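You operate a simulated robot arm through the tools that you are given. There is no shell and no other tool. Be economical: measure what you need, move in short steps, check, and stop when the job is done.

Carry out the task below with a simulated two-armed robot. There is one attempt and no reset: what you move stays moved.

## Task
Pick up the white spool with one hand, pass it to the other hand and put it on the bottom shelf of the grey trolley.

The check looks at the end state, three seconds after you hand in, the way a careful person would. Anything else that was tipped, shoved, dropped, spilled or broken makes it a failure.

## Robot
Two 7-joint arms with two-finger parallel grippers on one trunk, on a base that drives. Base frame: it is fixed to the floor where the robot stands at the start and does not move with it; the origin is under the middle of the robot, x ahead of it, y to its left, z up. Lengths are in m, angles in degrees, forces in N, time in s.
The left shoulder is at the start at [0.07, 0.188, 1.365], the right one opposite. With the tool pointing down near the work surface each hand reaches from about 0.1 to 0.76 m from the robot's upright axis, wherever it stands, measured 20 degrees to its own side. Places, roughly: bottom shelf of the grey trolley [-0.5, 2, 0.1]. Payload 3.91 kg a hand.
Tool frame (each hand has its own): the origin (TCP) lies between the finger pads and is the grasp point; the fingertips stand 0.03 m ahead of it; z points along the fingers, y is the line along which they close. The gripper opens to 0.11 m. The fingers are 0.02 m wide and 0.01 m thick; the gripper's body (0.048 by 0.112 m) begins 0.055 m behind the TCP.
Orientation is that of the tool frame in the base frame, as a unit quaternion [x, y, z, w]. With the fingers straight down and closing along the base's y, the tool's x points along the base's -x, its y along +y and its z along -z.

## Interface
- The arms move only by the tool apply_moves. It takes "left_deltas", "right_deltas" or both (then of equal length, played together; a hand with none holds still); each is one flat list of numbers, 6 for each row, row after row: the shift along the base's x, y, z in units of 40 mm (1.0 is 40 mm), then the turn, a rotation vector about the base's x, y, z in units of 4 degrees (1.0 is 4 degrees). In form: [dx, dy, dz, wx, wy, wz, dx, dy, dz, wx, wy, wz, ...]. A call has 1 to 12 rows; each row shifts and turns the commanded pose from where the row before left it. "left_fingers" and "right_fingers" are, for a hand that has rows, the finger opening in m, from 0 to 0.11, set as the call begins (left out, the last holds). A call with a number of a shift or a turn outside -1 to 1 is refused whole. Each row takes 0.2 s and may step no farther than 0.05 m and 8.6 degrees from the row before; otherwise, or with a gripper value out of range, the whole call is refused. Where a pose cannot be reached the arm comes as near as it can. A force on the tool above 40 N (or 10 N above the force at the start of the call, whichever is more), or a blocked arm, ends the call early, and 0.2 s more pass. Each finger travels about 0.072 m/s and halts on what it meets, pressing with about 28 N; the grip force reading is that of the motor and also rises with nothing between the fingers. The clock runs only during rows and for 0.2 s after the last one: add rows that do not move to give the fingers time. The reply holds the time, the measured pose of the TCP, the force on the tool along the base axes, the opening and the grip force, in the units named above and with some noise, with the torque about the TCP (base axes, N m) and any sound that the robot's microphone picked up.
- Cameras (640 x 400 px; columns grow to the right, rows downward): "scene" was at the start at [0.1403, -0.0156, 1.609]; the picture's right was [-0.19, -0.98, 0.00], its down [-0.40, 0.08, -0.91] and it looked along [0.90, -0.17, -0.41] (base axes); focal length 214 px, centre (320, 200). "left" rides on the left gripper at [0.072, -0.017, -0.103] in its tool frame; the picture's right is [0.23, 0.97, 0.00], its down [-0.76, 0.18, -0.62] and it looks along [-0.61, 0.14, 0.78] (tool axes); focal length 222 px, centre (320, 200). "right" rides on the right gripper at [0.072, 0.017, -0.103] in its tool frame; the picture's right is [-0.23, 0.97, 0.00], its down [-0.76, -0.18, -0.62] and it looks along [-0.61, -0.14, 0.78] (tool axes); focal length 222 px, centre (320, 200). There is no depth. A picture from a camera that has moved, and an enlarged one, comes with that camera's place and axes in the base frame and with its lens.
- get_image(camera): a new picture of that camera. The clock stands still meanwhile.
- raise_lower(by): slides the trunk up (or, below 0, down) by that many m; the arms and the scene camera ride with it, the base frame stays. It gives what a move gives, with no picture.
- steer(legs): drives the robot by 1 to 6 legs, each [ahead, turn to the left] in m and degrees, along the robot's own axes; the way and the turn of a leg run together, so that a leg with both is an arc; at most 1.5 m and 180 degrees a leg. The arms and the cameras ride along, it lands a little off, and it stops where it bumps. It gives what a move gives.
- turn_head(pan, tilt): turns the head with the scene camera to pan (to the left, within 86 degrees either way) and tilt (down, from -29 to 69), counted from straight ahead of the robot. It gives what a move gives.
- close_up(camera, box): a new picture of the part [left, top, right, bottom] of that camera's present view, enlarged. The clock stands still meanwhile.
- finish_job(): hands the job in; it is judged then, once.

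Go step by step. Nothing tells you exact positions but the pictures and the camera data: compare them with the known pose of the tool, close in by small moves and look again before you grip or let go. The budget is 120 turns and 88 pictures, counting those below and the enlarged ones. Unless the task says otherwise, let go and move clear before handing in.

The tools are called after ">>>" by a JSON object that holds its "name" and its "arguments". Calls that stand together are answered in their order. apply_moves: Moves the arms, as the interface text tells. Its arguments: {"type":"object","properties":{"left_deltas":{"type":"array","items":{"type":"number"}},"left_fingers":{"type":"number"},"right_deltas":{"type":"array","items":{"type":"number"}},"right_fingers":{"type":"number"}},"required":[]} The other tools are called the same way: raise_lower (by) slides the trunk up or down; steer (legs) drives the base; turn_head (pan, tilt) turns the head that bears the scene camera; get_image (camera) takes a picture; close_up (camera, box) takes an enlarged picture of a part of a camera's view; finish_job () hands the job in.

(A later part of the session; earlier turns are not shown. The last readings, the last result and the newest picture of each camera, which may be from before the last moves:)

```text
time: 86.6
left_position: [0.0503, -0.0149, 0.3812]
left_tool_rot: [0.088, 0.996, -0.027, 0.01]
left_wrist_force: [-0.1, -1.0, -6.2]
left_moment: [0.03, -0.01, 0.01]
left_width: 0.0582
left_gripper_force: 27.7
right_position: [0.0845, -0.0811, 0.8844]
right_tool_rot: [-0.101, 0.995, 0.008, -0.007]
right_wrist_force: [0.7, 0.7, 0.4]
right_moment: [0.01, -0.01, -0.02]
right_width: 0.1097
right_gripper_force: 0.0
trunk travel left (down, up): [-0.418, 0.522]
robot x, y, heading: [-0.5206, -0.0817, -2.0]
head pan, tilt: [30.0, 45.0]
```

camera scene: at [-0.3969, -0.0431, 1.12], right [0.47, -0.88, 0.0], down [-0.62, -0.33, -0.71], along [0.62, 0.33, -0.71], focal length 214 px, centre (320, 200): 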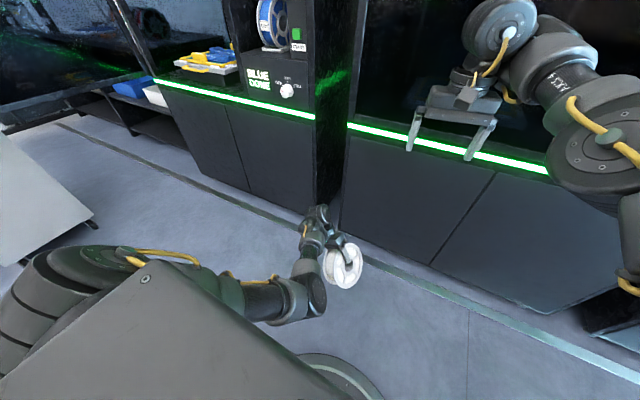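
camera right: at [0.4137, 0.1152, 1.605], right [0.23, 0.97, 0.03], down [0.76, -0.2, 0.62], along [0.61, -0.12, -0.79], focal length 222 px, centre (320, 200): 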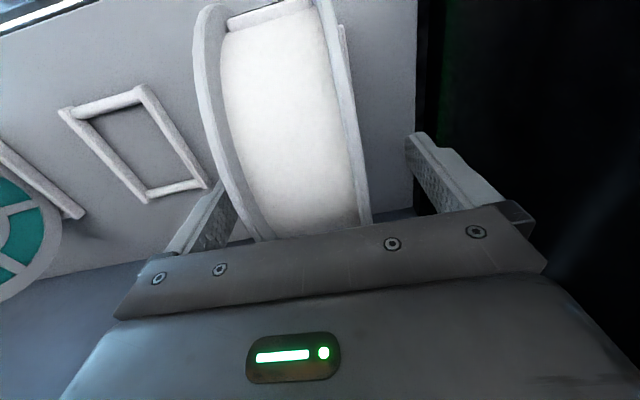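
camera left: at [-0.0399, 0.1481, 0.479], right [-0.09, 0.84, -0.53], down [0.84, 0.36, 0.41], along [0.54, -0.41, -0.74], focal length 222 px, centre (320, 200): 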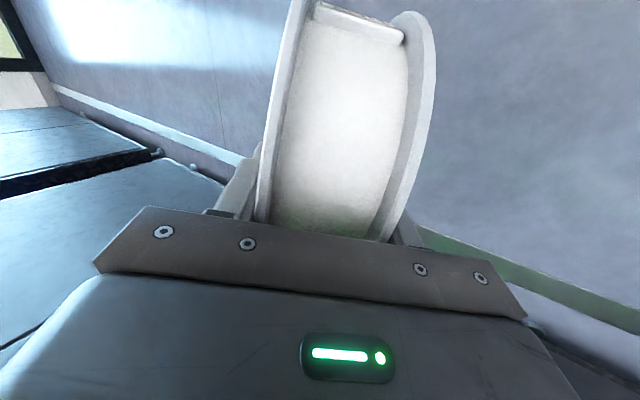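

Contact is gone and the spool is still firmly held. Now I'll yaw the tool 90° while it hangs, then pitch it forward.

>>> {"name": "apply_moves", "arguments": {"left_deltas": [0, 0, 0, 0, 0, 0.9, 0, 0, 0, 0, 0, 0.9, 0, 0, 0, 0, 0, 0.9, 0, 0, 0, 0, 0, 0.9, 0, 0, 0, 0, 0, 0.9, 0, 0, 0, 0, 0, 0.9, 0, 0, 0, 0, 0, 0.9, 0, 0, 0, 0, 0, 0.9, 0, 0, 0, 0, 0, 0.9, 0, 0, 0, 0, 0, 0.9, 0, 0, 0, 0, 0, 0.9, 0, 0, 0, 0, 0, 0.9]}}

>>> {"name": "apply_moves", "arguments": {"left_deltas": [0, 0, 0, 0, 0, 0.9, 0, 0, 0, 0, 0, 0.9, 0, 0, 0, 0, 0, 0.9, 0, 0, 0, 0, 0, 0.9, 0, 0, 0, 0, 0, 0.9, 0, 0, 0, 0, 0, 0.9, 0, 0, 0, 0, 0, 0.9, 0, 0, 0, 0, 0, 0.9, 0, 0, 0, 0, 0, 0.9, 0, 0, 0, 0, 0, 0.9, 0, 0, 0, 0, 0, 0.9, 0, 0, 0, 0, 0, 0.9]}}

```text
time: 89.2
left_position: [0.0498, -0.0139, 0.3832]
left_tool_rot: [-0.287, 0.957, -0.021, 0.019]
left_wrist_force: [-0.1, 0.9, -6.0]
left_moment: [0.03, -0.01, 0.0]
left_width: 0.0579
left_gripper_force: 28.2
right_position: [0.085, -0.0815, 0.8841]
right_tool_rot: [-0.101, 0.995, 0.008, -0.007]
right_wrist_force: [0.4, 0.0, 0.0]
right_moment: [-0.04, 0.02, 0.0]
right_width: 0.1101
right_gripper_force: 0.0
trunk travel left (down, up): [-0.418, 0.522]
robot x, y, heading: [-0.5168, -0.0828, -1.8]
head pan, tilt: [30.0, 45.0]
```

```text
time: 91.8
left_position: [0.0521, -0.0042, 0.38]
left_tool_rot: [-0.622, 0.783, -0.008, 0.03]
left_wrist_force: [0.0, -1.0, -6.5]
left_moment: [0.02, 0.04, 0.01]
left_width: 0.058
left_gripper_force: 27.7
right_position: [0.0854, -0.0805, 0.8843]
right_tool_rot: [-0.101, 0.995, 0.008, -0.007]
right_wrist_force: [0.4, 0.7, -0.7]
right_moment: [0.0, 0.0, -0.01]
right_width: 0.1101
right_gripper_force: 0.0
trunk travel left (down, up): [-0.418, 0.522]
robot x, y, heading: [-0.5207, -0.0834, -2.0]
head pan, tilt: [30.0, 45.0]
```

Yaw is done. Now I'll pitch the tool forward so the spool goes flat, rising slowly.

>>> {"name": "apply_moves", "arguments": {"left_deltas": [0, 0.1, 0.3, -0.2, -0.87, 0, 0, 0.1, 0.3, -0.2, -0.87, 0, 0, 0.1, 0.3, -0.2, -0.87, 0, 0, 0.1, 0.3, -0.2, -0.87, 0, 0, 0.1, 0.3, -0.2, -0.87, 0, 0, 0.1, 0.3, -0.2, -0.87, 0, 0, 0.1, 0.3, -0.2, -0.87, 0, 0, 0.1, 0.3, -0.2, -0.87, 0]}}

>>> {"name": "get_image", "arguments": {"camera": "scene"}}

```text
time: 93.6
left_position: [0.0557, 0.0296, 0.4824]
left_tool_rot: [-0.599, 0.752, -0.2, 0.19]
left_wrist_force: [-0.2, 0.1, -5.8]
left_moment: [0.05, 0.13, 0.04]
left_width: 0.0579
left_gripper_force: 27.7
right_position: [0.0848, -0.0809, 0.8843]
right_tool_rot: [-0.1, 0.995, 0.007, -0.007]
right_wrist_force: [-0.1, 0.2, 1.4]
right_moment: [-0.03, -0.01, 0.0]
right_width: 0.1101
right_gripper_force: 0.0
trunk travel left (down, up): [-0.418, 0.522]
robot x, y, heading: [-0.5197, -0.0801, -2.0]
head pan, tilt: [30.0, 45.0]
```

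```text
40 pictures are left
camera scene: at [-0.397, -0.043, 1.12], right [0.47, -0.88, 0.0], down [-0.62, -0.33, -0.71], along [0.62, 0.33, -0.71], focal length 214 px, centre (320, 200)
```

scene: 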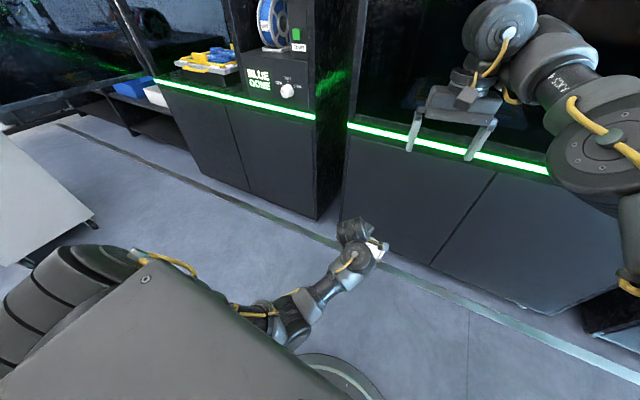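

Working well. Continuing the pitch and the rise.

>>> {"name": "apply_moves", "arguments": {"left_deltas": [0, 0, 0.4, -0.2, -0.87, 0, 0, 0, 0.4, -0.2, -0.87, 0, 0, 0, 0.4, -0.2, -0.87, 0, 0, 0, 0.4, -0.2, -0.87, 0, 0, 0, 0.4, -0.2, -0.87, 0, 0, 0, 0.4, -0.2, -0.87, 0, 0, 0, 0.4, -0.2, -0.87, 0, 0, 0, 0.4, -0.2, -0.87, 0, 0, 0, 0.4, -0.2, -0.87, 0, 0, 0, 0.4, -0.2, -0.87, 0, 0, 0, 0.4, -0.2, -0.87, 0, 0, 0, 0.4, -0.2, -0.87, 0]}}

>>> {"name": "apply_moves", "arguments": {"left_deltas": [0, 0, 0.3, -0.2, -0.87, 0, 0, 0, 0.3, -0.2, -0.87, 0, 0, 0, 0.3, -0.2, -0.87, 0, 0, 0, 0, 0, 0, 0]}}

>>> {"name": "get_image", "arguments": {"camera": "scene"}}

```text
time: 94.8
left_position: [0.0623, 0.0897, 0.543]
left_tool_rot: [-0.556, 0.724, -0.256, 0.318]
left_wrist_force: [0.0, -0.5, -6.0]
left_moment: [0.02, 0.21, -0.01]
left_width: 0.0578
left_gripper_force: 28.1
right_position: [0.0848, -0.0819, 0.8842]
right_tool_rot: [-0.102, 0.995, 0.007, -0.006]
right_wrist_force: [-0.6, 0.4, -0.1]
right_moment: [0.05, 0.0, -0.04]
right_width: 0.1101
right_gripper_force: 0.1
trunk travel left (down, up): [-0.418, 0.522]
robot x, y, heading: [-0.5183, -0.0823, -1.8]
head pan, tilt: [30.0, 45.0]
stopped in row 5 (left hand): the arm was blocked; the commanded pose is now the measured one
```

```text
time: 96.0
left_position: [0.0672, 0.1184, 0.5792]
left_tool_rot: [-0.525, 0.692, -0.297, 0.397]
left_wrist_force: [0.0, 0.4, -5.6]
left_moment: [0.0, 0.25, -0.03]
left_width: 0.0579
left_gripper_force: 28.6
right_position: [0.0851, -0.0816, 0.8849]
right_tool_rot: [-0.102, 0.995, 0.007, -0.006]
right_wrist_force: [0.4, 0.5, -0.4]
right_moment: [0.02, 0.04, 0.03]
right_width: 0.11
right_gripper_force: 0.2
trunk travel left (down, up): [-0.418, 0.522]
robot x, y, heading: [-0.5195, -0.0801, -1.8]
head pan, tilt: [30.0, 45.0]
stopped in row 4 (left hand): the arm was blocked; the commanded pose is now the measured one
```

```text
39 pictures are left
camera scene: at [-0.3968, -0.0428, 1.12], right [0.47, -0.88, 0.0], down [-0.62, -0.33, -0.71], along [0.62, 0.33, -0.71], focal length 214 px, centre (320, 200)
```

scene: 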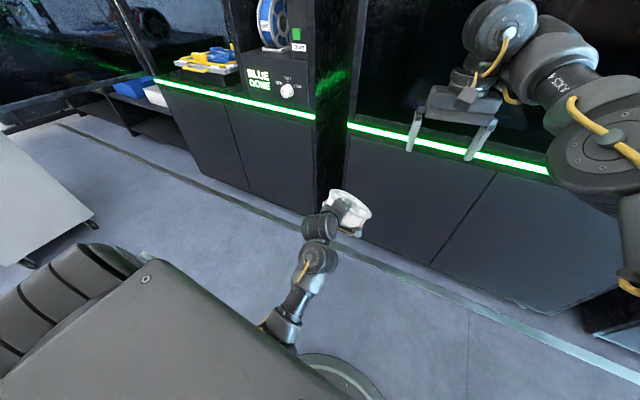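

Nearly horizontal. I'll finish levelling with a smaller step and move back toward the centre.

>>> {"name": "apply_moves", "arguments": {"left_deltas": [0, 0, 0.3, -0.5, -0.83, 0, 0, 0, 0.3, -0.5, -0.83, 0, 0, 0, 0.3, -0.5, -0.83, 0, 0, 0, 0.3, -0.5, -0.83, 0, 0, 0, 0.3, -0.5, -0.83, 0, 0, 0, 0.3, -0.5, -0.83, 0, 0, 0, 0.3, -0.5, -0.83, 0, 0, 0, 0.3, -0.5, -0.83, 0, 0, 0, 0.3, -0.5, -0.83, 0]}}

```text
time: 98.0
left_position: [0.0681, 0.1164, 0.6885]
left_tool_rot: [0.486, -0.512, 0.527, -0.473]
left_wrist_force: [-0.4, 0.0, -5.3]
left_moment: [0.04, 0.25, -0.01]
left_width: 0.0578
left_gripper_force: 27.7
right_position: [0.0848, -0.0811, 0.8844]
right_tool_rot: [-0.101, 0.995, 0.007, -0.007]
right_wrist_force: [-0.1, 0.2, 0.0]
right_moment: [0.01, -0.02, -0.01]
right_width: 0.11
right_gripper_force: 0.1
trunk travel left (down, up): [-0.418, 0.522]
robot x, y, heading: [-0.5179, -0.0805, -2.1]
head pan, tilt: [30.0, 45.0]
```

The spool now lies flat in the left hand, pointing forward. The right hand will take it from above with one finger in the hub hole and the other outside the rim, so I'm bringing the spool under it.

>>> {"name": "apply_moves", "arguments": {"left_deltas": [-0.16, -0.57, 0.4, 0, 0, 0, -0.16, -0.57, 0.4, 0, 0, 0, -0.16, -0.57, 0.4, 0, 0, 0, -0.16, -0.57, 0.4, 0, 0, 0, -0.16, -0.57, 0.4, 0, 0, 0, -0.16, -0.57, 0.4, 0, 0, 0, 0, 0, 0, 0, 0, 0]}}

>>> {"name": "get_image", "arguments": {"camera": "right"}}

>>> {"name": "turn_head", "arguments": {"pan": 0, "tilt": 30}}

>>> {"name": "get_image", "arguments": {"camera": "scene"}}

```text
time: 98.8
left_position: [0.054, 0.0943, 0.7233]
left_tool_rot: [-0.439, 0.552, -0.473, 0.528]
left_wrist_force: [-0.2, -0.8, -6.3]
left_moment: [0.02, 0.31, 0.02]
left_width: 0.058
left_gripper_force: 28.1
right_position: [0.0841, -0.0805, 0.8841]
right_tool_rot: [-0.102, 0.995, 0.008, -0.006]
right_wrist_force: [0.3, 0.5, 0.9]
right_moment: [-0.04, -0.01, -0.01]
right_width: 0.1101
right_gripper_force: 0.2
trunk travel left (down, up): [-0.418, 0.522]
robot x, y, heading: [-0.5215, -0.0815, -1.8]
head pan, tilt: [30.0, 45.0]
stopped in row 4 (left hand): the arm was blocked; the commanded pose is now the measured one
```

```text
38 pictures are left
camera right: at [0.0116, -0.0796, 0.9888], right [0.03, 1.0, 0.01], down [0.79, -0.03, 0.61], along [0.61, -0.01, -0.79], focal length 222 px, centre (320, 200)
```

right: 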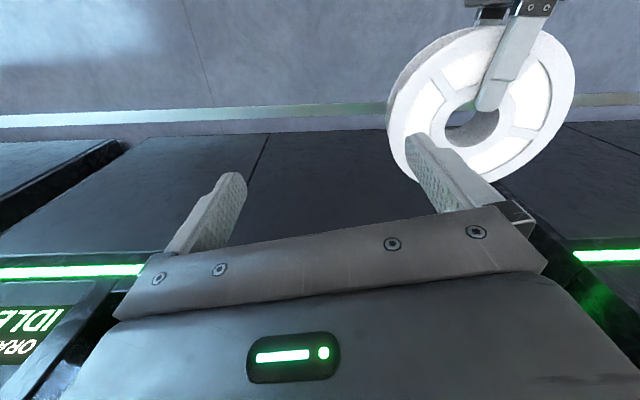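

```text
time: 99.8
left_position: [0.0538, 0.0931, 0.7244]
left_tool_rot: [-0.438, 0.551, -0.474, 0.529]
left_wrist_force: [-0.1, -0.5, -6.3]
left_moment: [0.05, 0.28, -0.04]
left_width: 0.0579
left_gripper_force: 28.4
right_position: [0.0845, -0.08, 0.8839]
right_tool_rot: [-0.102, 0.995, 0.007, -0.007]
right_wrist_force: [0.4, 0.2, -0.5]
right_moment: [-0.01, -0.04, 0.02]
right_width: 0.11
right_gripper_force: 0.1
trunk travel left (down, up): [-0.418, 0.522]
robot x, y, heading: [-0.5205, -0.0838, -2.1]
head pan, tilt: [0.0, 30.0]
```

```text
37 pictures are left
camera scene: at [-0.3782, -0.0842, 1.1426], right [-0.03, -1.0, 0.0], down [-0.5, 0.02, -0.87], along [0.86, -0.03, -0.5], focal length 214 px, centre (320, 200)
```

scene: 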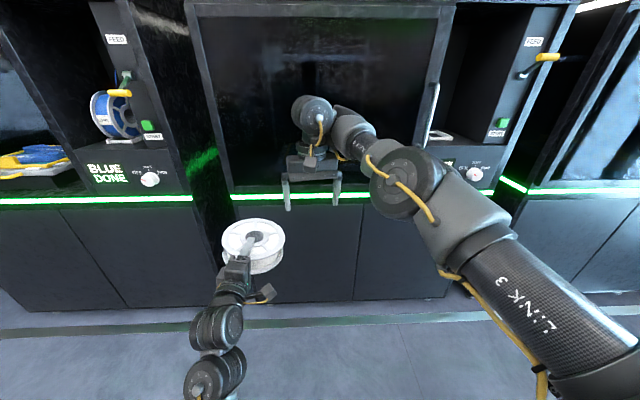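

Left can't go further right easily, but the right arm moves freely leftward and down. I'll bring the right hand over to the spool.

>>> {"name": "apply_moves", "arguments": {"right_deltas": [0.1, 0.4, -0.25, 0, 0, 0, 0.1, 0.4, -0.25, 0, 0, 0, 0.1, 0.4, -0.25, 0, 0, 0, 0.1, 0.4, -0.25, 0, 0, 0, 0.1, 0.4, -0.25, 0, 0, 0, 0.1, 0.4, -0.25, 0, 0, 0, 0.1, 0.4, -0.25, 0, 0, 0, 0, 0, 0, 0, 0, 0]}}

>>> {"name": "get_image", "arguments": {"camera": "right"}}

```text
time: 101.6
left_position: [0.0536, 0.0925, 0.7246]
left_tool_rot: [-0.438, 0.55, -0.475, 0.529]
left_wrist_force: [-0.1, -0.6, -6.4]
left_moment: [0.0, 0.27, 0.0]
left_width: 0.058
left_gripper_force: 27.2
right_position: [0.0642, -0.0233, 0.8527]
right_tool_rot: [-0.099, 0.995, 0.01, -0.008]
right_wrist_force: [-0.4, 1.3, 0.0]
right_moment: [0.0, 0.0, -0.01]
right_width: 0.11
right_gripper_force: 0.1
right hand out of reach, approached as far as the arm can: row 1, 2, 3, 4, 5, 6, 7
trunk travel left (down, up): [-0.418, 0.522]
robot x, y, heading: [-0.5186, -0.0822, -1.8]
head pan, tilt: [0.0, 30.0]
```

```text
36 pictures are left
camera right: at [-0.0091, -0.0224, 0.9571], right [0.03, 1.0, 0.02], down [0.79, -0.03, 0.61], along [0.61, 0.0, -0.79], focal length 222 px, centre (320, 200)
```

right: 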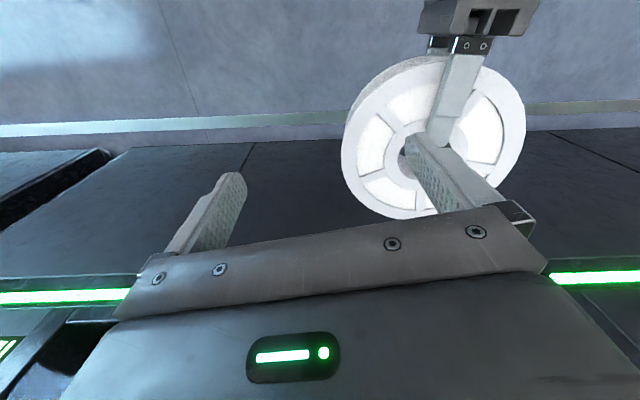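

The right hand is partly over it. The hub hole measures about 5 cm, which leaves good room. I'll bring the left hand the remaining 5–6 cm in small steps.

>>> {"name": "apply_moves", "arguments": {"left_deltas": [-0.2, -0.23, 0, 0, 0, 0, -0.2, -0.23, 0, 0, 0, 0, -0.2, -0.23, 0, 0, 0, 0, -0.2, -0.23, 0, 0, 0, 0, -0.2, -0.23, 0, 0, 0, 0, -0.1, -0.23, 0, 0, 0, 0, 0, 0, 0, 0, 0, 0]}}

>>> {"name": "get_image", "arguments": {"camera": "right"}}

>>> {"name": "close_up", "arguments": {"camera": "scene", "box": [180, 80, 400, 300]}}

```text
time: 102.8
left_position: [0.0205, 0.0781, 0.7162]
left_tool_rot: [-0.392, 0.581, -0.436, 0.565]
left_wrist_force: [-0.6, 0.2, -5.7]
left_moment: [0.02, 0.3, -0.01]
left_width: 0.0579
left_gripper_force: 28.1
right_position: [0.0647, -0.0242, 0.8522]
right_tool_rot: [-0.101, 0.995, 0.01, -0.008]
right_wrist_force: [0.2, 0.4, 0.1]
right_moment: [0.0, 0.01, 0.01]
right_width: 0.1099
right_gripper_force: 0.1
trunk travel left (down, up): [-0.418, 0.522]
robot x, y, heading: [-0.521, -0.0807, -1.9]
head pan, tilt: [0.0, 30.0]
stopped in row 5 (left hand): the arm was blocked; the commanded pose is now the measured one
```

```text
35 pictures are left
camera right: at [-0.009, -0.0225, 0.9572], right [0.03, 1.0, 0.02], down [0.79, -0.03, 0.61], along [0.61, 0.0, -0.79], focal length 222 px, centre (320, 200)
```

right: 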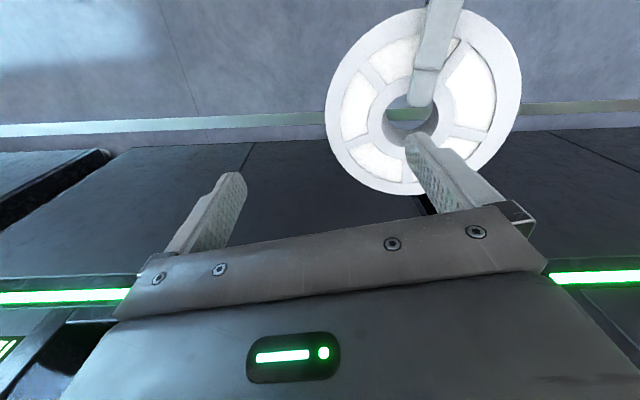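

```text
1.82 times, centred on (290, 190) of scene
camera zoom: at [-0.3782, -0.0842, 1.1426], right [-0.03, -1.0, 0.0], down [-0.5, 0.02, -0.87], along [0.87, -0.03, -0.5], focal length 390 px, centre (374, 218)
```

zoom: 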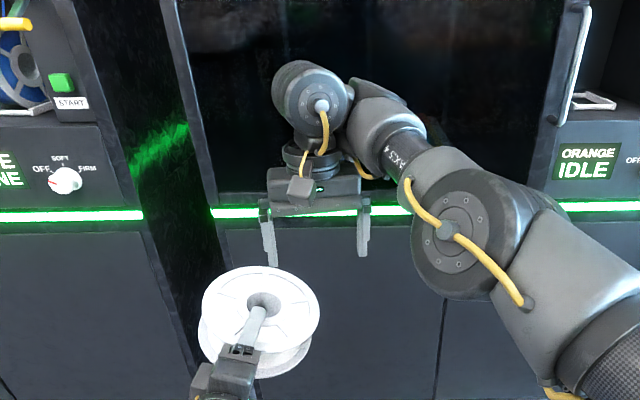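

I'll bring the right hand the last 4 cm left and level the left hand's roll, keeping a vertical gap.

>>> {"name": "apply_moves", "arguments": {"right_deltas": [-0.1, 0.35, -0.18, 0, 0, 0, -0.1, 0.35, -0.18, 0, 0, 0, -0.1, 0.35, -0.18, 0, 0, 0, -0.1, 0.2, -0.1, 0, 0, 0, 0, 0, 0, 0, 0, 0]}}

>>> {"name": "apply_moves", "arguments": {"left_deltas": [-0.1, 0, 0.1, -0.75, 0, 0, -0.1, 0, 0.1, -0.75, 0, 0, -0.1, 0, 0.1, -0.75, 0, 0, -0.1, 0, 0.1, -0.75, 0, 0, -0.1, 0, 0.1, -0.75, 0, 0, -0.1, 0, 0, -0.75, 0, 0, 0, 0, 0, 0, 0, 0]}}

>>> {"name": "get_image", "arguments": {"camera": "right"}}

```text
time: 104.0
left_position: [0.0215, 0.0784, 0.7166]
left_tool_rot: [-0.392, 0.58, -0.436, 0.566]
left_wrist_force: [-1.1, -0.5, -5.7]
left_moment: [0.0, 0.27, -0.02]
left_width: 0.058
left_gripper_force: 27.7
right_position: [0.0637, -0.0237, 0.8537]
right_tool_rot: [-0.1, 0.995, 0.01, -0.008]
right_wrist_force: [0.2, 0.0, -0.9]
right_moment: [-0.01, -0.02, 0.04]
right_width: 0.11
right_gripper_force: 0.1
right hand out of reach, approached as far as the arm can: row 1, 2, 3, 4
trunk travel left (down, up): [-0.418, 0.522]
robot x, y, heading: [-0.5204, -0.0775, -1.6]
head pan, tilt: [0.0, 30.0]
```

```text
time: 105.6
left_position: [-0.0002, 0.085, 0.7399]
left_tool_rot: [0.465, -0.509, 0.515, -0.509]
left_wrist_force: [-0.4, 0.2, -6.5]
left_moment: [0.05, 0.28, -0.01]
left_width: 0.0578
left_gripper_force: 27.9
right_position: [0.0645, -0.0231, 0.8537]
right_tool_rot: [-0.101, 0.995, 0.01, -0.008]
right_wrist_force: [-0.3, -0.7, 0.2]
right_moment: [0.06, -0.03, -0.04]
right_width: 0.1099
right_gripper_force: 0.0
trunk travel left (down, up): [-0.418, 0.522]
robot x, y, heading: [-0.5185, -0.0784, -1.8]
head pan, tilt: [0.0, 30.0]
```

```text
33 pictures are left
camera right: at [-0.009, -0.0225, 0.9572], right [0.03, 1.0, 0.02], down [0.79, -0.03, 0.61], along [0.61, 0.0, -0.79], focal length 222 px, centre (320, 200)
```

right: 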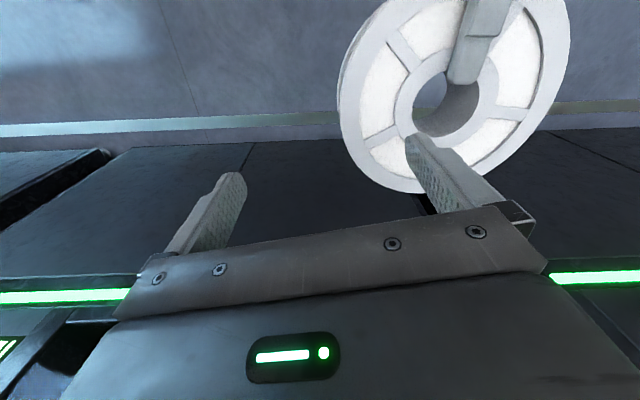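

Both arms hit limits at centre with strictly vertical tools. I'll tilt the right tool about 25° so its fingers point down-left, and roll the spool to match, which suits both arms better.

>>> {"name": "apply_moves", "arguments": {"right_deltas": [0, 0.18, 0, 0.78, 0, 0, 0, 0.18, 0, 0.78, 0, 0, 0, 0.18, 0, 0.78, 0, 0, 0, 0.18, 0, 0.78, 0, 0, 0, 0.18, 0, 0.78, 0, 0, 0, 0.18, 0, 0.78, 0, 0, 0, 0.18, 0, 0.78, 0, 0, 0, 0.18, 0, 0.78, 0, 0, 0, 0, 0, 0, 0, 0]}}

>>> {"name": "get_image", "arguments": {"camera": "scene"}}

```text
time: 107.6
left_position: [-0.001, 0.084, 0.7354]
left_tool_rot: [0.467, -0.511, 0.515, -0.505]
left_wrist_force: [0.1, -0.7, -6.6]
left_moment: [-0.03, 0.25, -0.03]
left_width: 0.0578
left_gripper_force: 28.0
right_position: [0.0687, 0.0325, 0.8876]
right_tool_rot: [-0.101, 0.97, 0.221, 0.008]
right_wrist_force: [-0.4, 0.5, -0.3]
right_moment: [0.04, -0.01, -0.01]
right_width: 0.11
right_gripper_force: 0.0
right hand out of reach, approached as far as the arm can: row 2, 4, 5, 6, 7, 8
trunk travel left (down, up): [-0.418, 0.522]
robot x, y, heading: [-0.5189, -0.0831, -1.7]
head pan, tilt: [0.0, 30.0]
```

```text
32 pictures are left
camera scene: at [-0.3782, -0.0843, 1.1426], right [-0.03, -1.0, 0.0], down [-0.5, 0.02, -0.87], along [0.87, -0.03, -0.5], focal length 214 px, centre (320, 200)
```

scene: 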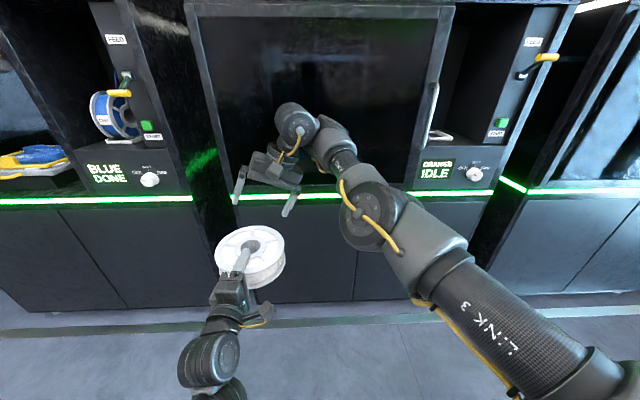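

The right hand is now angled well. I'll roll the left hand 25° to match and take it to 6 cm below along the insertion line.

>>> {"name": "apply_moves", "arguments": {"left_deltas": [0.02, 0.12, 0.3, 0.78, 0.125, 0, 0.02, 0.12, 0.3, 0.78, 0.125, 0, 0.02, 0.12, 0.3, 0.78, 0.125, 0, 0.02, 0.12, 0.3, 0.78, 0.125, 0, 0.02, 0.12, 0.3, 0.78, 0.125, 0, 0.02, 0.12, 0.3, 0.78, 0.125, 0, 0.02, 0.12, 0.3, 0.78, 0.125, 0, 0.02, 0.12, 0.3, 0.78, 0.125, 0, 0, 0, 0, 0, 0, 0]}}

>>> {"name": "get_image", "arguments": {"camera": "right"}}

>>> {"name": "close_up", "arguments": {"camera": "scene", "box": [180, 80, 400, 300]}}

```text
time: 108.8
left_position: [0.0017, 0.1366, 0.7775]
left_tool_rot: [-0.367, 0.622, -0.367, 0.586]
left_wrist_force: [-0.7, -0.4, -5.8]
left_moment: [0.02, 0.27, 0.0]
left_width: 0.058
left_gripper_force: 28.1
left hand out of reach, approached as far as the arm can: row 6
right_position: [0.0692, 0.0323, 0.8878]
right_tool_rot: [-0.101, 0.97, 0.222, 0.008]
right_wrist_force: [0.0, 0.2, 0.0]
right_moment: [0.01, -0.01, 0.04]
right_width: 0.1097
right_gripper_force: 0.0
trunk travel left (down, up): [-0.418, 0.522]
robot x, y, heading: [-0.5224, -0.082, -2.0]
head pan, tilt: [0.0, 30.0]
stopped in row 6 (left hand): the arm was blocked; the commanded pose is now the measured one
```

```text
31 pictures are left
camera right: at [-0.0039, -0.0102, 0.984], right [0.03, 0.9, 0.43], down [0.8, -0.28, 0.53], along [0.6, 0.33, -0.73], focal length 222 px, centre (320, 200)
```

right: 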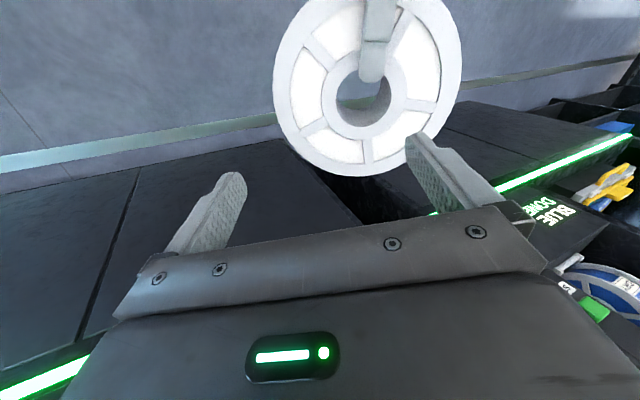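

```text
1.82 times, centred on (290, 190) of scene
camera zoom: at [-0.3781, -0.084, 1.1426], right [-0.03, -1.0, 0.0], down [-0.5, 0.02, -0.87], along [0.87, -0.03, -0.5], focal length 390 px, centre (374, 218)
```

zoom: 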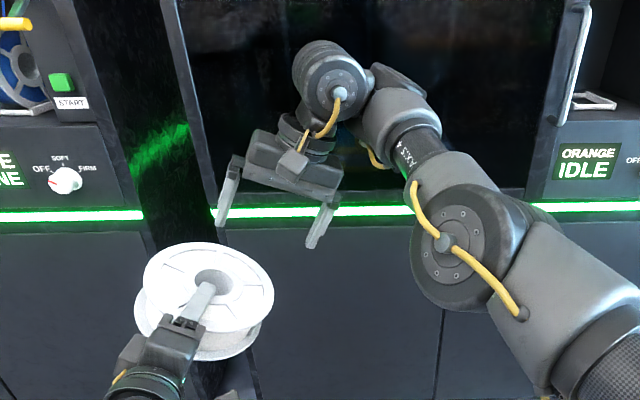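

Alignment matches to within a few millimetres. I'll move up along the insertion line until just below the fingertips.

>>> {"name": "apply_moves", "arguments": {"left_deltas": [0.022, -0.107, 0.324, 0, 0, 0, 0.022, -0.107, 0.324, 0, 0, 0, 0.022, -0.107, 0.324, 0, 0, 0, 0.022, -0.107, 0.324, 0, 0, 0, 0.022, -0.107, 0.324, 0, 0, 0, 0.022, -0.107, 0.324, 0, 0, 0, 0, 0, 0, 0, 0, 0]}}

>>> {"name": "get_image", "arguments": {"camera": "right"}}

```text
time: 109.6
left_position: [0.0069, 0.1621, 0.7881]
left_tool_rot: [-0.325, 0.651, -0.299, 0.618]
left_wrist_force: [-0.4, -1.0, -6.4]
left_moment: [-0.01, 0.28, -0.01]
left_width: 0.0581
left_gripper_force: 28.0
left hand out of reach, approached as far as the arm can: row 1, 2, 3, 4
right_position: [0.0683, 0.0321, 0.8881]
right_tool_rot: [-0.101, 0.97, 0.222, 0.008]
right_wrist_force: [0.8, 0.9, -0.5]
right_moment: [0.02, 0.02, -0.02]
right_width: 0.1102
right_gripper_force: 0.1
trunk travel left (down, up): [-0.418, 0.522]
robot x, y, heading: [-0.5202, -0.082, -1.8]
head pan, tilt: [0.0, 30.0]
stopped in row 4 (left hand): the arm was blocked; the commanded pose is now the measured one
```

```text
29 pictures are left
camera right: at [-0.0038, -0.0104, 0.984], right [0.03, 0.9, 0.43], down [0.8, -0.28, 0.53], along [0.6, 0.33, -0.73], focal length 222 px, centre (320, 200)
```

right: 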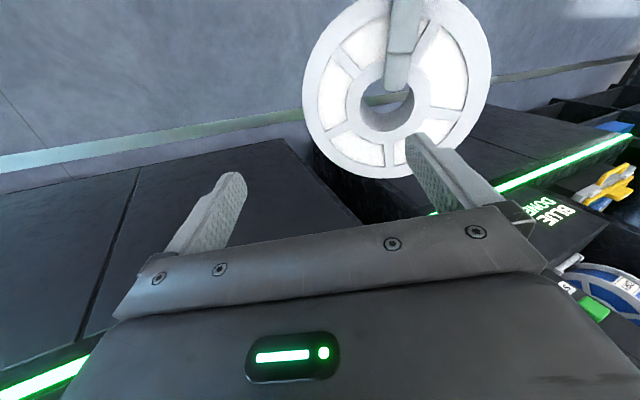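

Left drifts outward when rising, but its roll stays consistent. The right arm moves freely down-left, which is exactly the insertion direction, so I'll move the right hand instead.

>>> {"name": "apply_moves", "arguments": {"right_deltas": [0, 0.185, -0.34, 0.5, 0, 0, 0, 0.185, -0.34, 0.5, 0, 0, 0, 0.185, -0.34, 0.5, 0, 0, 0, 0.185, -0.34, 0.5, 0, 0, 0, 0.185, -0.34, 0.5, 0, 0, 0, 0.185, -0.34, 0.5, 0, 0, 0, 0, 0, 0, 0, 0]}}

>>> {"name": "get_image", "arguments": {"camera": "right"}}

```text
time: 111.2
left_position: [0.0077, 0.1623, 0.7893]
left_tool_rot: [-0.325, 0.65, -0.299, 0.619]
left_wrist_force: [0.2, -0.2, -6.2]
left_moment: [0.0, 0.27, -0.01]
left_width: 0.0579
left_gripper_force: 28.1
right_position: [0.0552, 0.0632, 0.9345]
right_tool_rot: [-0.103, 0.943, 0.317, 0.005]
right_wrist_force: [0.2, 0.6, -0.4]
right_moment: [0.01, 0.01, 0.0]
right_width: 0.1099
right_gripper_force: 0.0
right hand out of reach, approached as far as the arm can: row 1, 2, 3, 4, 5, 6
trunk travel left (down, up): [-0.418, 0.522]
robot x, y, heading: [-0.5183, -0.0797, -2.1]
head pan, tilt: [0.0, 30.0]
```

```text
28 pictures are left
camera right: at [-0.0145, 0.0027, 1.0211], right [0.03, 0.8, 0.6], down [0.81, -0.37, 0.45], along [0.58, 0.47, -0.66], focal length 222 px, centre (320, 200)
```

right: 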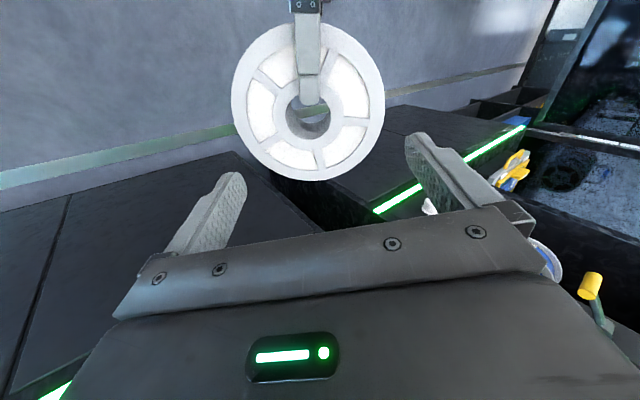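

Tilting makes the right wrist climb, so I'll go back toward a vertical right tool, level the spool, and yaw the left hand to point forward-right to carry the spool further inboard.

>>> {"name": "apply_moves", "arguments": {"left_deltas": [-0.05, -0.2, -0.1, -0.92, -0.1, 0, -0.05, -0.2, -0.1, -0.92, -0.1, 0, -0.05, -0.2, -0.1, -0.92, -0.1, 0, -0.05, -0.2, -0.1, -0.92, -0.1, 0, -0.05, -0.2, -0.1, -0.92, -0.1, 0, -0.05, -0.2, -0.1, -0.92, -0.1, 0, -0.05, -0.2, -0.1, -0.92, -0.1, 0, -0.05, -0.2, -0.1, -0.92, -0.1, 0, -0.05, -0.2, -0.1, -0.92, -0.1, 0, 0, 0, 0, -0.92, 0, 0], "right_deltas": [0, 0.1, -0.2, -0.75, 0, 0, 0, 0.1, -0.2, -0.75, 0, 0, 0, 0.1, -0.2, -0.75, 0, 0, 0, 0.1, -0.2, -0.75, 0, 0, 0, 0.1, -0.2, -0.75, 0, 0, 0, 0.1, -0.2, -0.75, 0, 0, 0, 0.1, -0.2, -0.75, 0, 0, 0, 0.1, -0.2, -0.75, 0, 0, 0, 0, -0.2, 0, 0, 0, 0, 0, -0.2, 0, 0, 0]}}

>>> {"name": "apply_moves", "arguments": {"left_deltas": [-0.1, -0.2, 0, 0, 0, -0.8, -0.1, -0.2, 0, 0, 0, -0.8, -0.1, -0.2, 0, 0, 0, -0.8, -0.1, -0.2, 0, 0, 0, -0.8, 0, -0.2, 0, 0, 0, -0.8, 0, -0.2, 0, 0, 0, -0.8, 0, -0.2, 0, 0, 0, -0.8, 0, -0.2, 0, 0, 0, -0.8, 0, 0, 0, 0, 0, -0.8, 0, 0, 0, 0, 0, 0]}}

>>> {"name": "get_image", "arguments": {"camera": "scene"}}

```text
time: 112.5
left_position: [0.0, 0.1445, 0.7665]
left_tool_rot: [-0.381, 0.598, -0.37, 0.6]
left_wrist_force: [0.4, -0.4, -5.9]
left_moment: [-0.02, 0.25, 0.01]
left_width: 0.0576
left_gripper_force: 27.9
right_position: [0.0654, 0.0363, 0.9132]
right_tool_rot: [-0.101, 0.977, 0.188, 0.003]
right_wrist_force: [-0.6, 0.7, 0.7]
right_moment: [0.0, -0.02, 0.01]
right_width: 0.1101
right_gripper_force: 0.0
right hand out of reach, approached as far as the arm can: row 1, 2, 3, 4, 5, 6
trunk travel left (down, up): [-0.418, 0.522]
robot x, y, heading: [-0.5203, -0.079, -1.8]
head pan, tilt: [0.0, 30.0]
stopped in row 6 (left hand): the arm was blocked; the commanded pose is now the measured one
```

```text
time: 114.7
left_position: [-0.0144, 0.0786, 0.7658]
left_tool_rot: [-0.22, 0.673, -0.509, 0.489]
left_wrist_force: [-0.1, -0.1, -5.6]
left_moment: [0.16, 0.28, 0.01]
left_width: 0.058
left_gripper_force: 28.1
left hand out of reach, approached as far as the arm can: row 4
right_position: [0.0644, 0.0354, 0.9143]
right_tool_rot: [-0.102, 0.977, 0.188, 0.003]
right_wrist_force: [0.1, 0.7, 0.1]
right_moment: [-0.02, -0.03, 0.0]
right_width: 0.1102
right_gripper_force: 0.0
trunk travel left (down, up): [-0.418, 0.522]
robot x, y, heading: [-0.5207, -0.0806, -2.0]
head pan, tilt: [0.0, 30.0]
```

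```text
27 pictures are left
camera scene: at [-0.3783, -0.0844, 1.1426], right [-0.03, -1.0, 0.0], down [-0.5, 0.02, -0.87], along [0.87, -0.03, -0.5], focal length 214 px, centre (320, 200)
```

scene: 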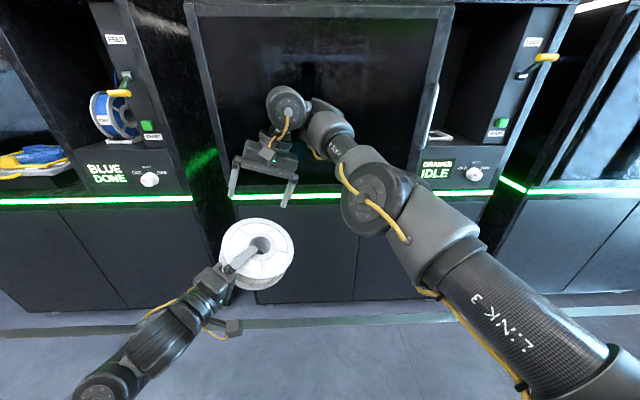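

Yawing worked and the left arm has room again. I'll match the spool tilt to the right tool and move up to just below its fingertips.

>>> {"name": "apply_moves", "arguments": {"left_deltas": [0.072, 0.175, 0.356, 0, 0.46, 0, 0.072, 0.175, 0.356, 0, 0.46, 0, 0.072, 0.175, 0.356, 0, 0.46, 0, 0.072, 0.175, 0.356, 0, 0.46, 0, 0.072, 0.175, 0.356, 0, 0.46, 0, 0.072, 0.175, 0.356, 0, 0.46, 0, 0.072, 0.175, 0.356, 0, 0.46, 0, 0.072, 0.175, 0.356, 0, 0.46, 0, 0, 0, 0, 0, 0, 0]}}

>>> {"name": "get_image", "arguments": {"camera": "right"}}

```text
time: 116.7
left_position: [0.0049, 0.1177, 0.8575]
left_tool_rot: [-0.271, 0.729, -0.487, 0.399]
left_wrist_force: [-0.7, -0.5, -6.6]
left_moment: [0.17, 0.22, 0.01]
left_width: 0.0581
left_gripper_force: 28.3
left hand out of reach, approached as far as the arm can: row 5, 7, 8
right_position: [0.0646, 0.0358, 0.9139]
right_tool_rot: [-0.101, 0.977, 0.188, 0.003]
right_wrist_force: [0.3, 0.5, 0.3]
right_moment: [0.0, 0.0, -0.01]
right_width: 0.11
right_gripper_force: 0.0
trunk travel left (down, up): [-0.418, 0.522]
robot x, y, heading: [-0.5201, -0.0811, -1.8]
head pan, tilt: [0.0, 30.0]
```

```text
26 pictures are left
camera right: at [-0.0071, 0.0004, 1.0127], right [0.03, 0.93, 0.37], down [0.8, -0.24, 0.55], along [0.6, 0.28, -0.75], focal length 222 px, centre (320, 200)
```

right: 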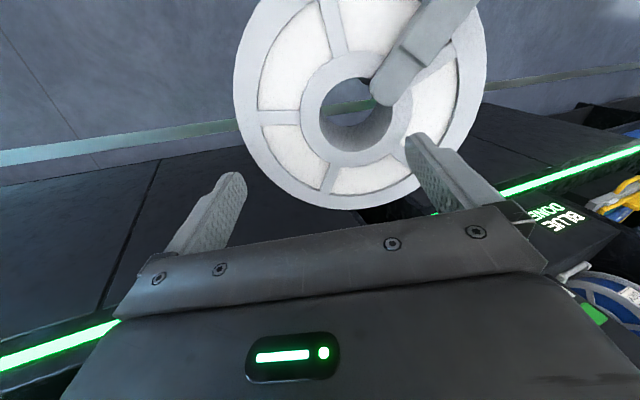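

The tilt matches to within 2°. A lateral shift of 2.7 cm is needed before inserting.

>>> {"name": "apply_moves", "arguments": {"left_deltas": [0.1, 0.2, 0.08, 0, 0, 0, 0.1, 0.2, 0.08, 0, 0, 0, 0.1, 0.2, 0.08, 0, 0, 0, 0, 0, 0, 0, 0, 0]}}

>>> {"name": "get_image", "arguments": {"camera": "right"}}

```text
time: 117.7
left_position: [0.0146, 0.1438, 0.8609]
left_tool_rot: [-0.281, 0.728, -0.479, 0.401]
left_wrist_force: [0.4, 0.8, -4.6]
left_moment: [0.12, 0.24, 0.0]
left_width: 0.0578
left_gripper_force: 28.5
left hand out of reach, approached as far as the arm can: row 2, 3
right_position: [0.0651, 0.0353, 0.914]
right_tool_rot: [-0.1, 0.977, 0.188, 0.004]
right_wrist_force: [0.0, 0.2, 0.2]
right_moment: [0.03, 0.0, 0.0]
right_width: 0.1098
right_gripper_force: 0.0
trunk travel left (down, up): [-0.418, 0.522]
robot x, y, heading: [-0.5205, -0.0808, -2.0]
head pan, tilt: [0.0, 30.0]
```

```text
25 pictures are left
camera right: at [-0.0071, 0.0002, 1.0128], right [0.03, 0.93, 0.37], down [0.8, -0.24, 0.55], along [0.6, 0.28, -0.75], focal length 222 px, centre (320, 200)
```

right: 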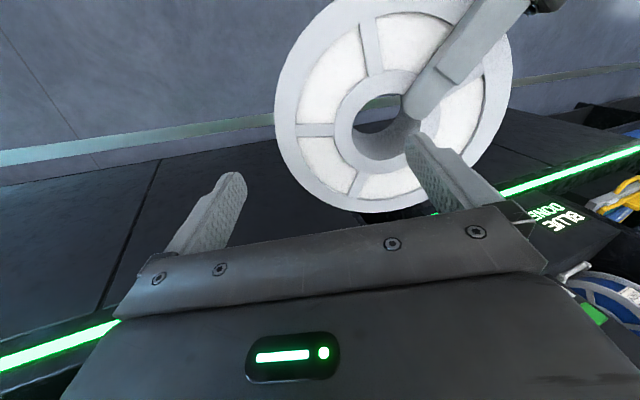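

The hub hole is lined up with the finger to within about 2 mm. Now inserting in small steps.

>>> {"name": "apply_moves", "arguments": {"left_deltas": [0.012, -0.138, 0.35, 0, 0, 0, 0.012, -0.138, 0.35, 0, 0, 0, 0.012, -0.138, 0.35, 0, 0, 0, 0, 0, 0, 0, 0, 0]}}

>>> {"name": "get_image", "arguments": {"camera": "right"}}

```text
time: 118.7
left_position: [0.0104, 0.1303, 0.8596]
left_tool_rot: [-0.282, 0.728, -0.479, 0.401]
left_wrist_force: [0.3, -0.3, -5.5]
left_moment: [0.19, 0.26, -0.04]
left_width: 0.0581
left_gripper_force: 27.7
left hand out of reach, approached as far as the arm can: row 1, 2, 3
right_position: [0.0653, 0.0363, 0.914]
right_tool_rot: [-0.101, 0.977, 0.188, 0.004]
right_wrist_force: [-0.5, 0.4, 0.6]
right_moment: [0.0, 0.02, 0.01]
right_width: 0.1099
right_gripper_force: 0.0
trunk travel left (down, up): [-0.418, 0.522]
robot x, y, heading: [-0.5191, -0.0801, -1.8]
head pan, tilt: [0.0, 30.0]
```

```text
24 pictures are left
camera right: at [-0.0071, 0.0001, 1.0128], right [0.03, 0.93, 0.37], down [0.8, -0.24, 0.55], along [0.6, 0.28, -0.75], focal length 222 px, centre (320, 200)
```

right: 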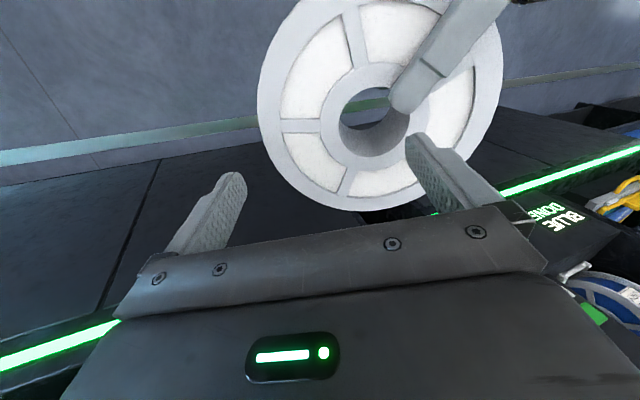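

Left is at its height limit here. I'll try bringing the right hand down along its own axis instead.

>>> {"name": "apply_moves", "arguments": {"right_deltas": [0.1, 0.0, -0.34, 0, 0, 0, 0.1, 0.0, -0.34, 0, 0, 0, 0.1, 0.0, -0.34, 0, 0, 0, 0, 0, 0, 0, 0, 0]}}

>>> {"name": "apply_moves", "arguments": {"left_deltas": [-0.2, 0, 0.3, 0, 0, 0, -0.2, 0, 0.3, 0, 0, 0, 0, 0, 0, 0, 0, 0]}}

```text
time: 119.7
left_position: [0.0089, 0.1313, 0.8594]
left_tool_rot: [-0.282, 0.729, -0.479, 0.4]
left_wrist_force: [0.1, 0.9, -7.2]
left_moment: [0.16, 0.31, 0.06]
left_width: 0.0578
left_gripper_force: 28.1
right_position: [0.0758, 0.0222, 0.8776]
right_tool_rot: [-0.101, 0.977, 0.189, 0.005]
right_wrist_force: [-0.2, -1.4, 1.0]
right_moment: [0.06, 0.01, 0.04]
right_width: 0.1101
right_gripper_force: 0.1
right hand out of reach, approached as far as the arm can: row 1, 2, 3
trunk travel left (down, up): [-0.418, 0.522]
robot x, y, heading: [-0.516, -0.0828, -2.0]
head pan, tilt: [0.0, 30.0]
```

```text
time: 120.5
left_position: [-0.0009, 0.1338, 0.8608]
left_tool_rot: [-0.282, 0.728, -0.479, 0.401]
left_wrist_force: [3.0, 0.1, -11.2]
left_moment: [0.33, 0.64, 0.16]
left_width: 0.058
left_gripper_force: 28.2
left hand out of reach, approached as far as the arm can: row 1, 2
right_position: [0.076, 0.0224, 0.8779]
right_tool_rot: [-0.101, 0.977, 0.188, 0.005]
right_wrist_force: [-3.2, 0.2, 4.9]
right_moment: [0.33, 0.06, 0.23]
right_width: 0.1099
right_gripper_force: 0.2
trunk travel left (down, up): [-0.418, 0.522]
robot x, y, heading: [-0.5144, -0.0787, -1.7]
head pan, tilt: [0.0, 30.0]
```

The right hand came down, but the finger now touches the spool edge. I'll back off slightly, shift the spool +x to recentre, and look.

>>> {"name": "apply_moves", "arguments": {"left_deltas": [0, 0.15, -0.35, 0, 0, 0, 0.35, -0.15, -0.05, 0, 0, 0, 0.37, -0.17, -0.05, 0, 0, 0, 0, 0, 0, 0, 0, 0]}}

>>> {"name": "get_image", "arguments": {"camera": "right"}}

```text
time: 121.5
left_position: [0.0283, 0.1275, 0.845]
left_tool_rot: [-0.284, 0.729, -0.477, 0.399]
left_wrist_force: [0.2, 0.3, -6.3]
left_moment: [0.18, 0.26, 0.01]
left_width: 0.0581
left_gripper_force: 28.2
right_position: [0.0764, 0.0222, 0.8779]
right_tool_rot: [-0.1, 0.977, 0.188, 0.003]
right_wrist_force: [0.1, -0.5, 0.8]
right_moment: [0.01, 0.02, 0.03]
right_width: 0.11
right_gripper_force: 0.1
trunk travel left (down, up): [-0.418, 0.522]
robot x, y, heading: [-0.5195, -0.0795, -2.0]
head pan, tilt: [0.0, 30.0]
```

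```text
23 pictures are left
camera right: at [0.0044, -0.0138, 0.9761], right [0.03, 0.93, 0.37], down [0.8, -0.24, 0.55], along [0.6, 0.28, -0.75], focal length 222 px, centre (320, 200)
```

right: 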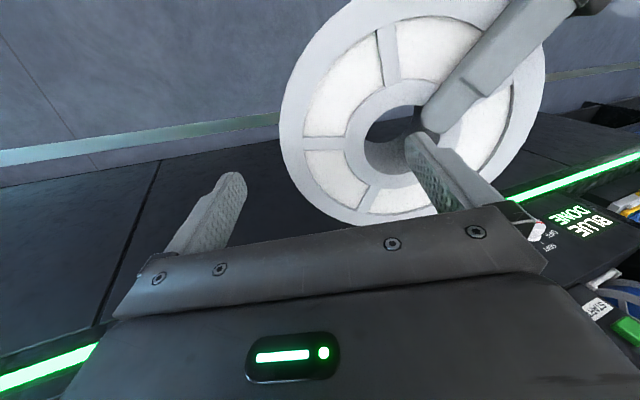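

Aligned again. To gain height I'll drop the left hand 6 cm, bring the right hand lower still, then recentre and insert.

>>> {"name": "apply_moves", "arguments": {"left_deltas": [0, 0, -0.5, 0, 0, 0, 0, 0, -0.5, 0, 0, 0, 0, 0, -0.5, 0, 0, 0, 0, 0, 0, 0, 0, 0]}}

>>> {"name": "apply_moves", "arguments": {"right_deltas": [0.1, 0.1, -0.4, 0, 0, 0, 0.1, 0.1, -0.4, 0, 0, 0, 0.1, 0.1, -0.4, 0, 0, 0, 0.1, 0.1, -0.4, 0, 0, 0, 0.1, 0.1, -0.4, 0, 0, 0, 0, 0, 0, 0, 0, 0]}}

```text
time: 122.5
left_position: [0.0269, 0.1282, 0.7839]
left_tool_rot: [-0.283, 0.73, -0.477, 0.4]
left_wrist_force: [0.5, -0.6, -6.0]
left_moment: [0.14, 0.2, -0.04]
left_width: 0.0579
left_gripper_force: 27.9
right_position: [0.0768, 0.0215, 0.8788]
right_tool_rot: [-0.102, 0.977, 0.189, 0.004]
right_wrist_force: [0.3, -0.1, -0.5]
right_moment: [0.03, 0.01, 0.0]
right_width: 0.1103
right_gripper_force: 0.1
trunk travel left (down, up): [-0.418, 0.522]
robot x, y, heading: [-0.5172, -0.0786, -1.9]
head pan, tilt: [0.0, 30.0]
```

```text
time: 123.9
left_position: [0.0282, 0.1272, 0.7837]
left_tool_rot: [-0.284, 0.73, -0.477, 0.399]
left_wrist_force: [0.8, -0.2, -6.2]
left_moment: [0.14, 0.21, 0.01]
left_width: 0.058
left_gripper_force: 28.1
right_position: [0.0705, 0.0194, 0.861]
right_tool_rot: [-0.103, 0.977, 0.186, -0.002]
right_wrist_force: [-0.3, 0.8, 0.1]
right_moment: [0.0, 0.01, -0.01]
right_width: 0.11
right_gripper_force: 0.0
right hand out of reach, approached as far as the arm can: row 1, 2, 3, 4, 5
trunk travel left (down, up): [-0.418, 0.522]
robot x, y, heading: [-0.5216, -0.08, -1.9]
head pan, tilt: [0.0, 30.0]
```

Partial insertion of about 3 cm is enough for a grip. I'm taking the left hand up along the aligned line.

>>> {"name": "apply_moves", "arguments": {"left_deltas": [-0.075, 0, 0.4, 0, 0, 0, -0.075, 0, 0.4, 0, 0, 0, 0.01, -0.103, 0.26, 0, 0, 0, 0.01, -0.103, 0.26, 0, 0, 0, 0.01, -0.103, 0.26, 0, 0, 0, 0.01, -0.103, 0.26, 0, 0, 0, 0, 0, 0, 0, 0, 0]}}

>>> {"name": "get_image", "arguments": {"camera": "right"}}

```text
time: 125.5
left_position: [0.0202, 0.1032, 0.8459]
left_tool_rot: [-0.277, 0.731, -0.486, 0.39]
left_wrist_force: [-9.5, 2.4, -6.8]
left_moment: [0.08, 0.05, -0.1]
left_width: 0.058
left_gripper_force: 28.1
left hand out of reach, approached as far as the arm can: row 5, 6
right_position: [0.0725, 0.0202, 0.8611]
right_tool_rot: [-0.102, 0.977, 0.186, -0.001]
right_wrist_force: [8.7, -2.0, 0.8]
right_moment: [0.07, 0.06, -0.56]
right_width: 0.1081
right_gripper_force: 0.1
trunk travel left (down, up): [-0.418, 0.522]
robot x, y, heading: [-0.5169, -0.0816, -2.1]
head pan, tilt: [0.0, 30.0]
```

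```text
22 pictures are left
camera right: at [0.0012, -0.0163, 0.9605], right [0.03, 0.93, 0.36], down [0.81, -0.24, 0.54], along [0.59, 0.28, -0.76], focal length 222 px, centre (320, 200)
```

right: 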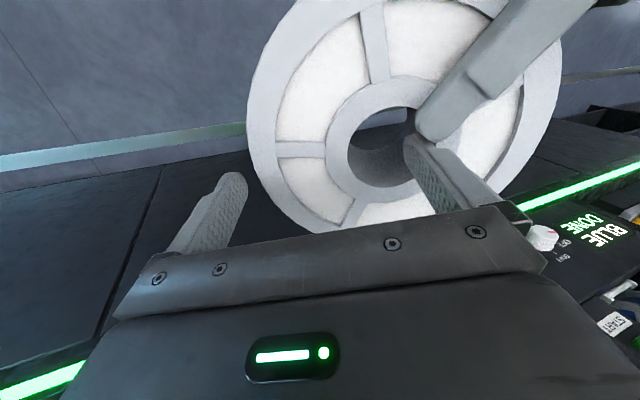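

The finger is inside the hub about 1.5 cm but is pressing sideways. I'll shift the spool about 1 cm in +y to centre the ring between the right fingers.

>>> {"name": "apply_moves", "arguments": {"left_deltas": [-0.03, 0.14, 0.15, 0, 0, 0, -0.03, 0.14, 0.15, 0, 0, 0, 0, 0, 0, 0, 0, 0]}}

>>> {"name": "get_image", "arguments": {"camera": "right"}}

>>> {"name": "close_up", "arguments": {"camera": "scene", "box": [180, 100, 360, 280]}}

```text
time: 126.3
left_position: [0.0178, 0.1141, 0.8571]
left_tool_rot: [-0.281, 0.729, -0.479, 0.401]
left_wrist_force: [0.1, 0.8, -5.2]
left_moment: [0.13, 0.21, 0.01]
left_width: 0.058
left_gripper_force: 27.3
right_position: [0.0712, 0.0188, 0.8604]
right_tool_rot: [-0.102, 0.977, 0.186, -0.002]
right_wrist_force: [-0.2, -0.5, 0.0]
right_moment: [-0.01, 0.03, -0.01]
right_width: 0.11
right_gripper_force: 0.1
trunk travel left (down, up): [-0.418, 0.522]
robot x, y, heading: [-0.5205, -0.0831, -2.1]
head pan, tilt: [0.0, 30.0]
```

```text
21 pictures are left
camera right: at [0.0007, -0.017, 0.9606], right [0.03, 0.93, 0.36], down [0.81, -0.24, 0.54], along [0.59, 0.28, -0.76], focal length 222 px, centre (320, 200)
```

right: 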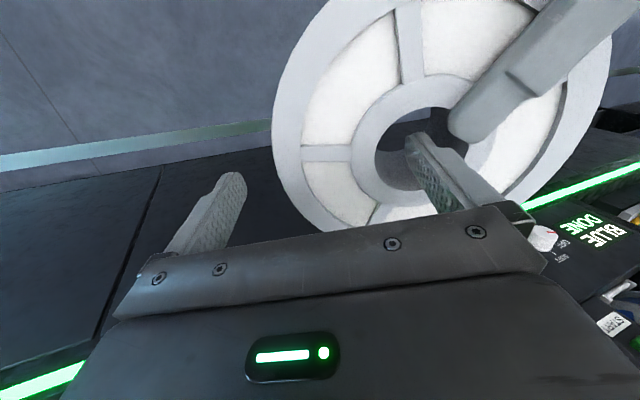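

```text
2.22 times, centred on (270, 190) of scene
camera zoom: at [-0.3783, -0.0847, 1.1426], right [-0.03, -1.0, 0.0], down [-0.5, 0.02, -0.87], along [0.87, -0.03, -0.5], focal length 477 px, centre (431, 222)
```

zoom: 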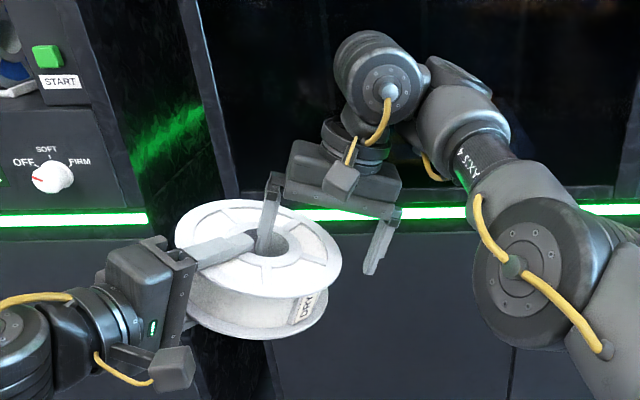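

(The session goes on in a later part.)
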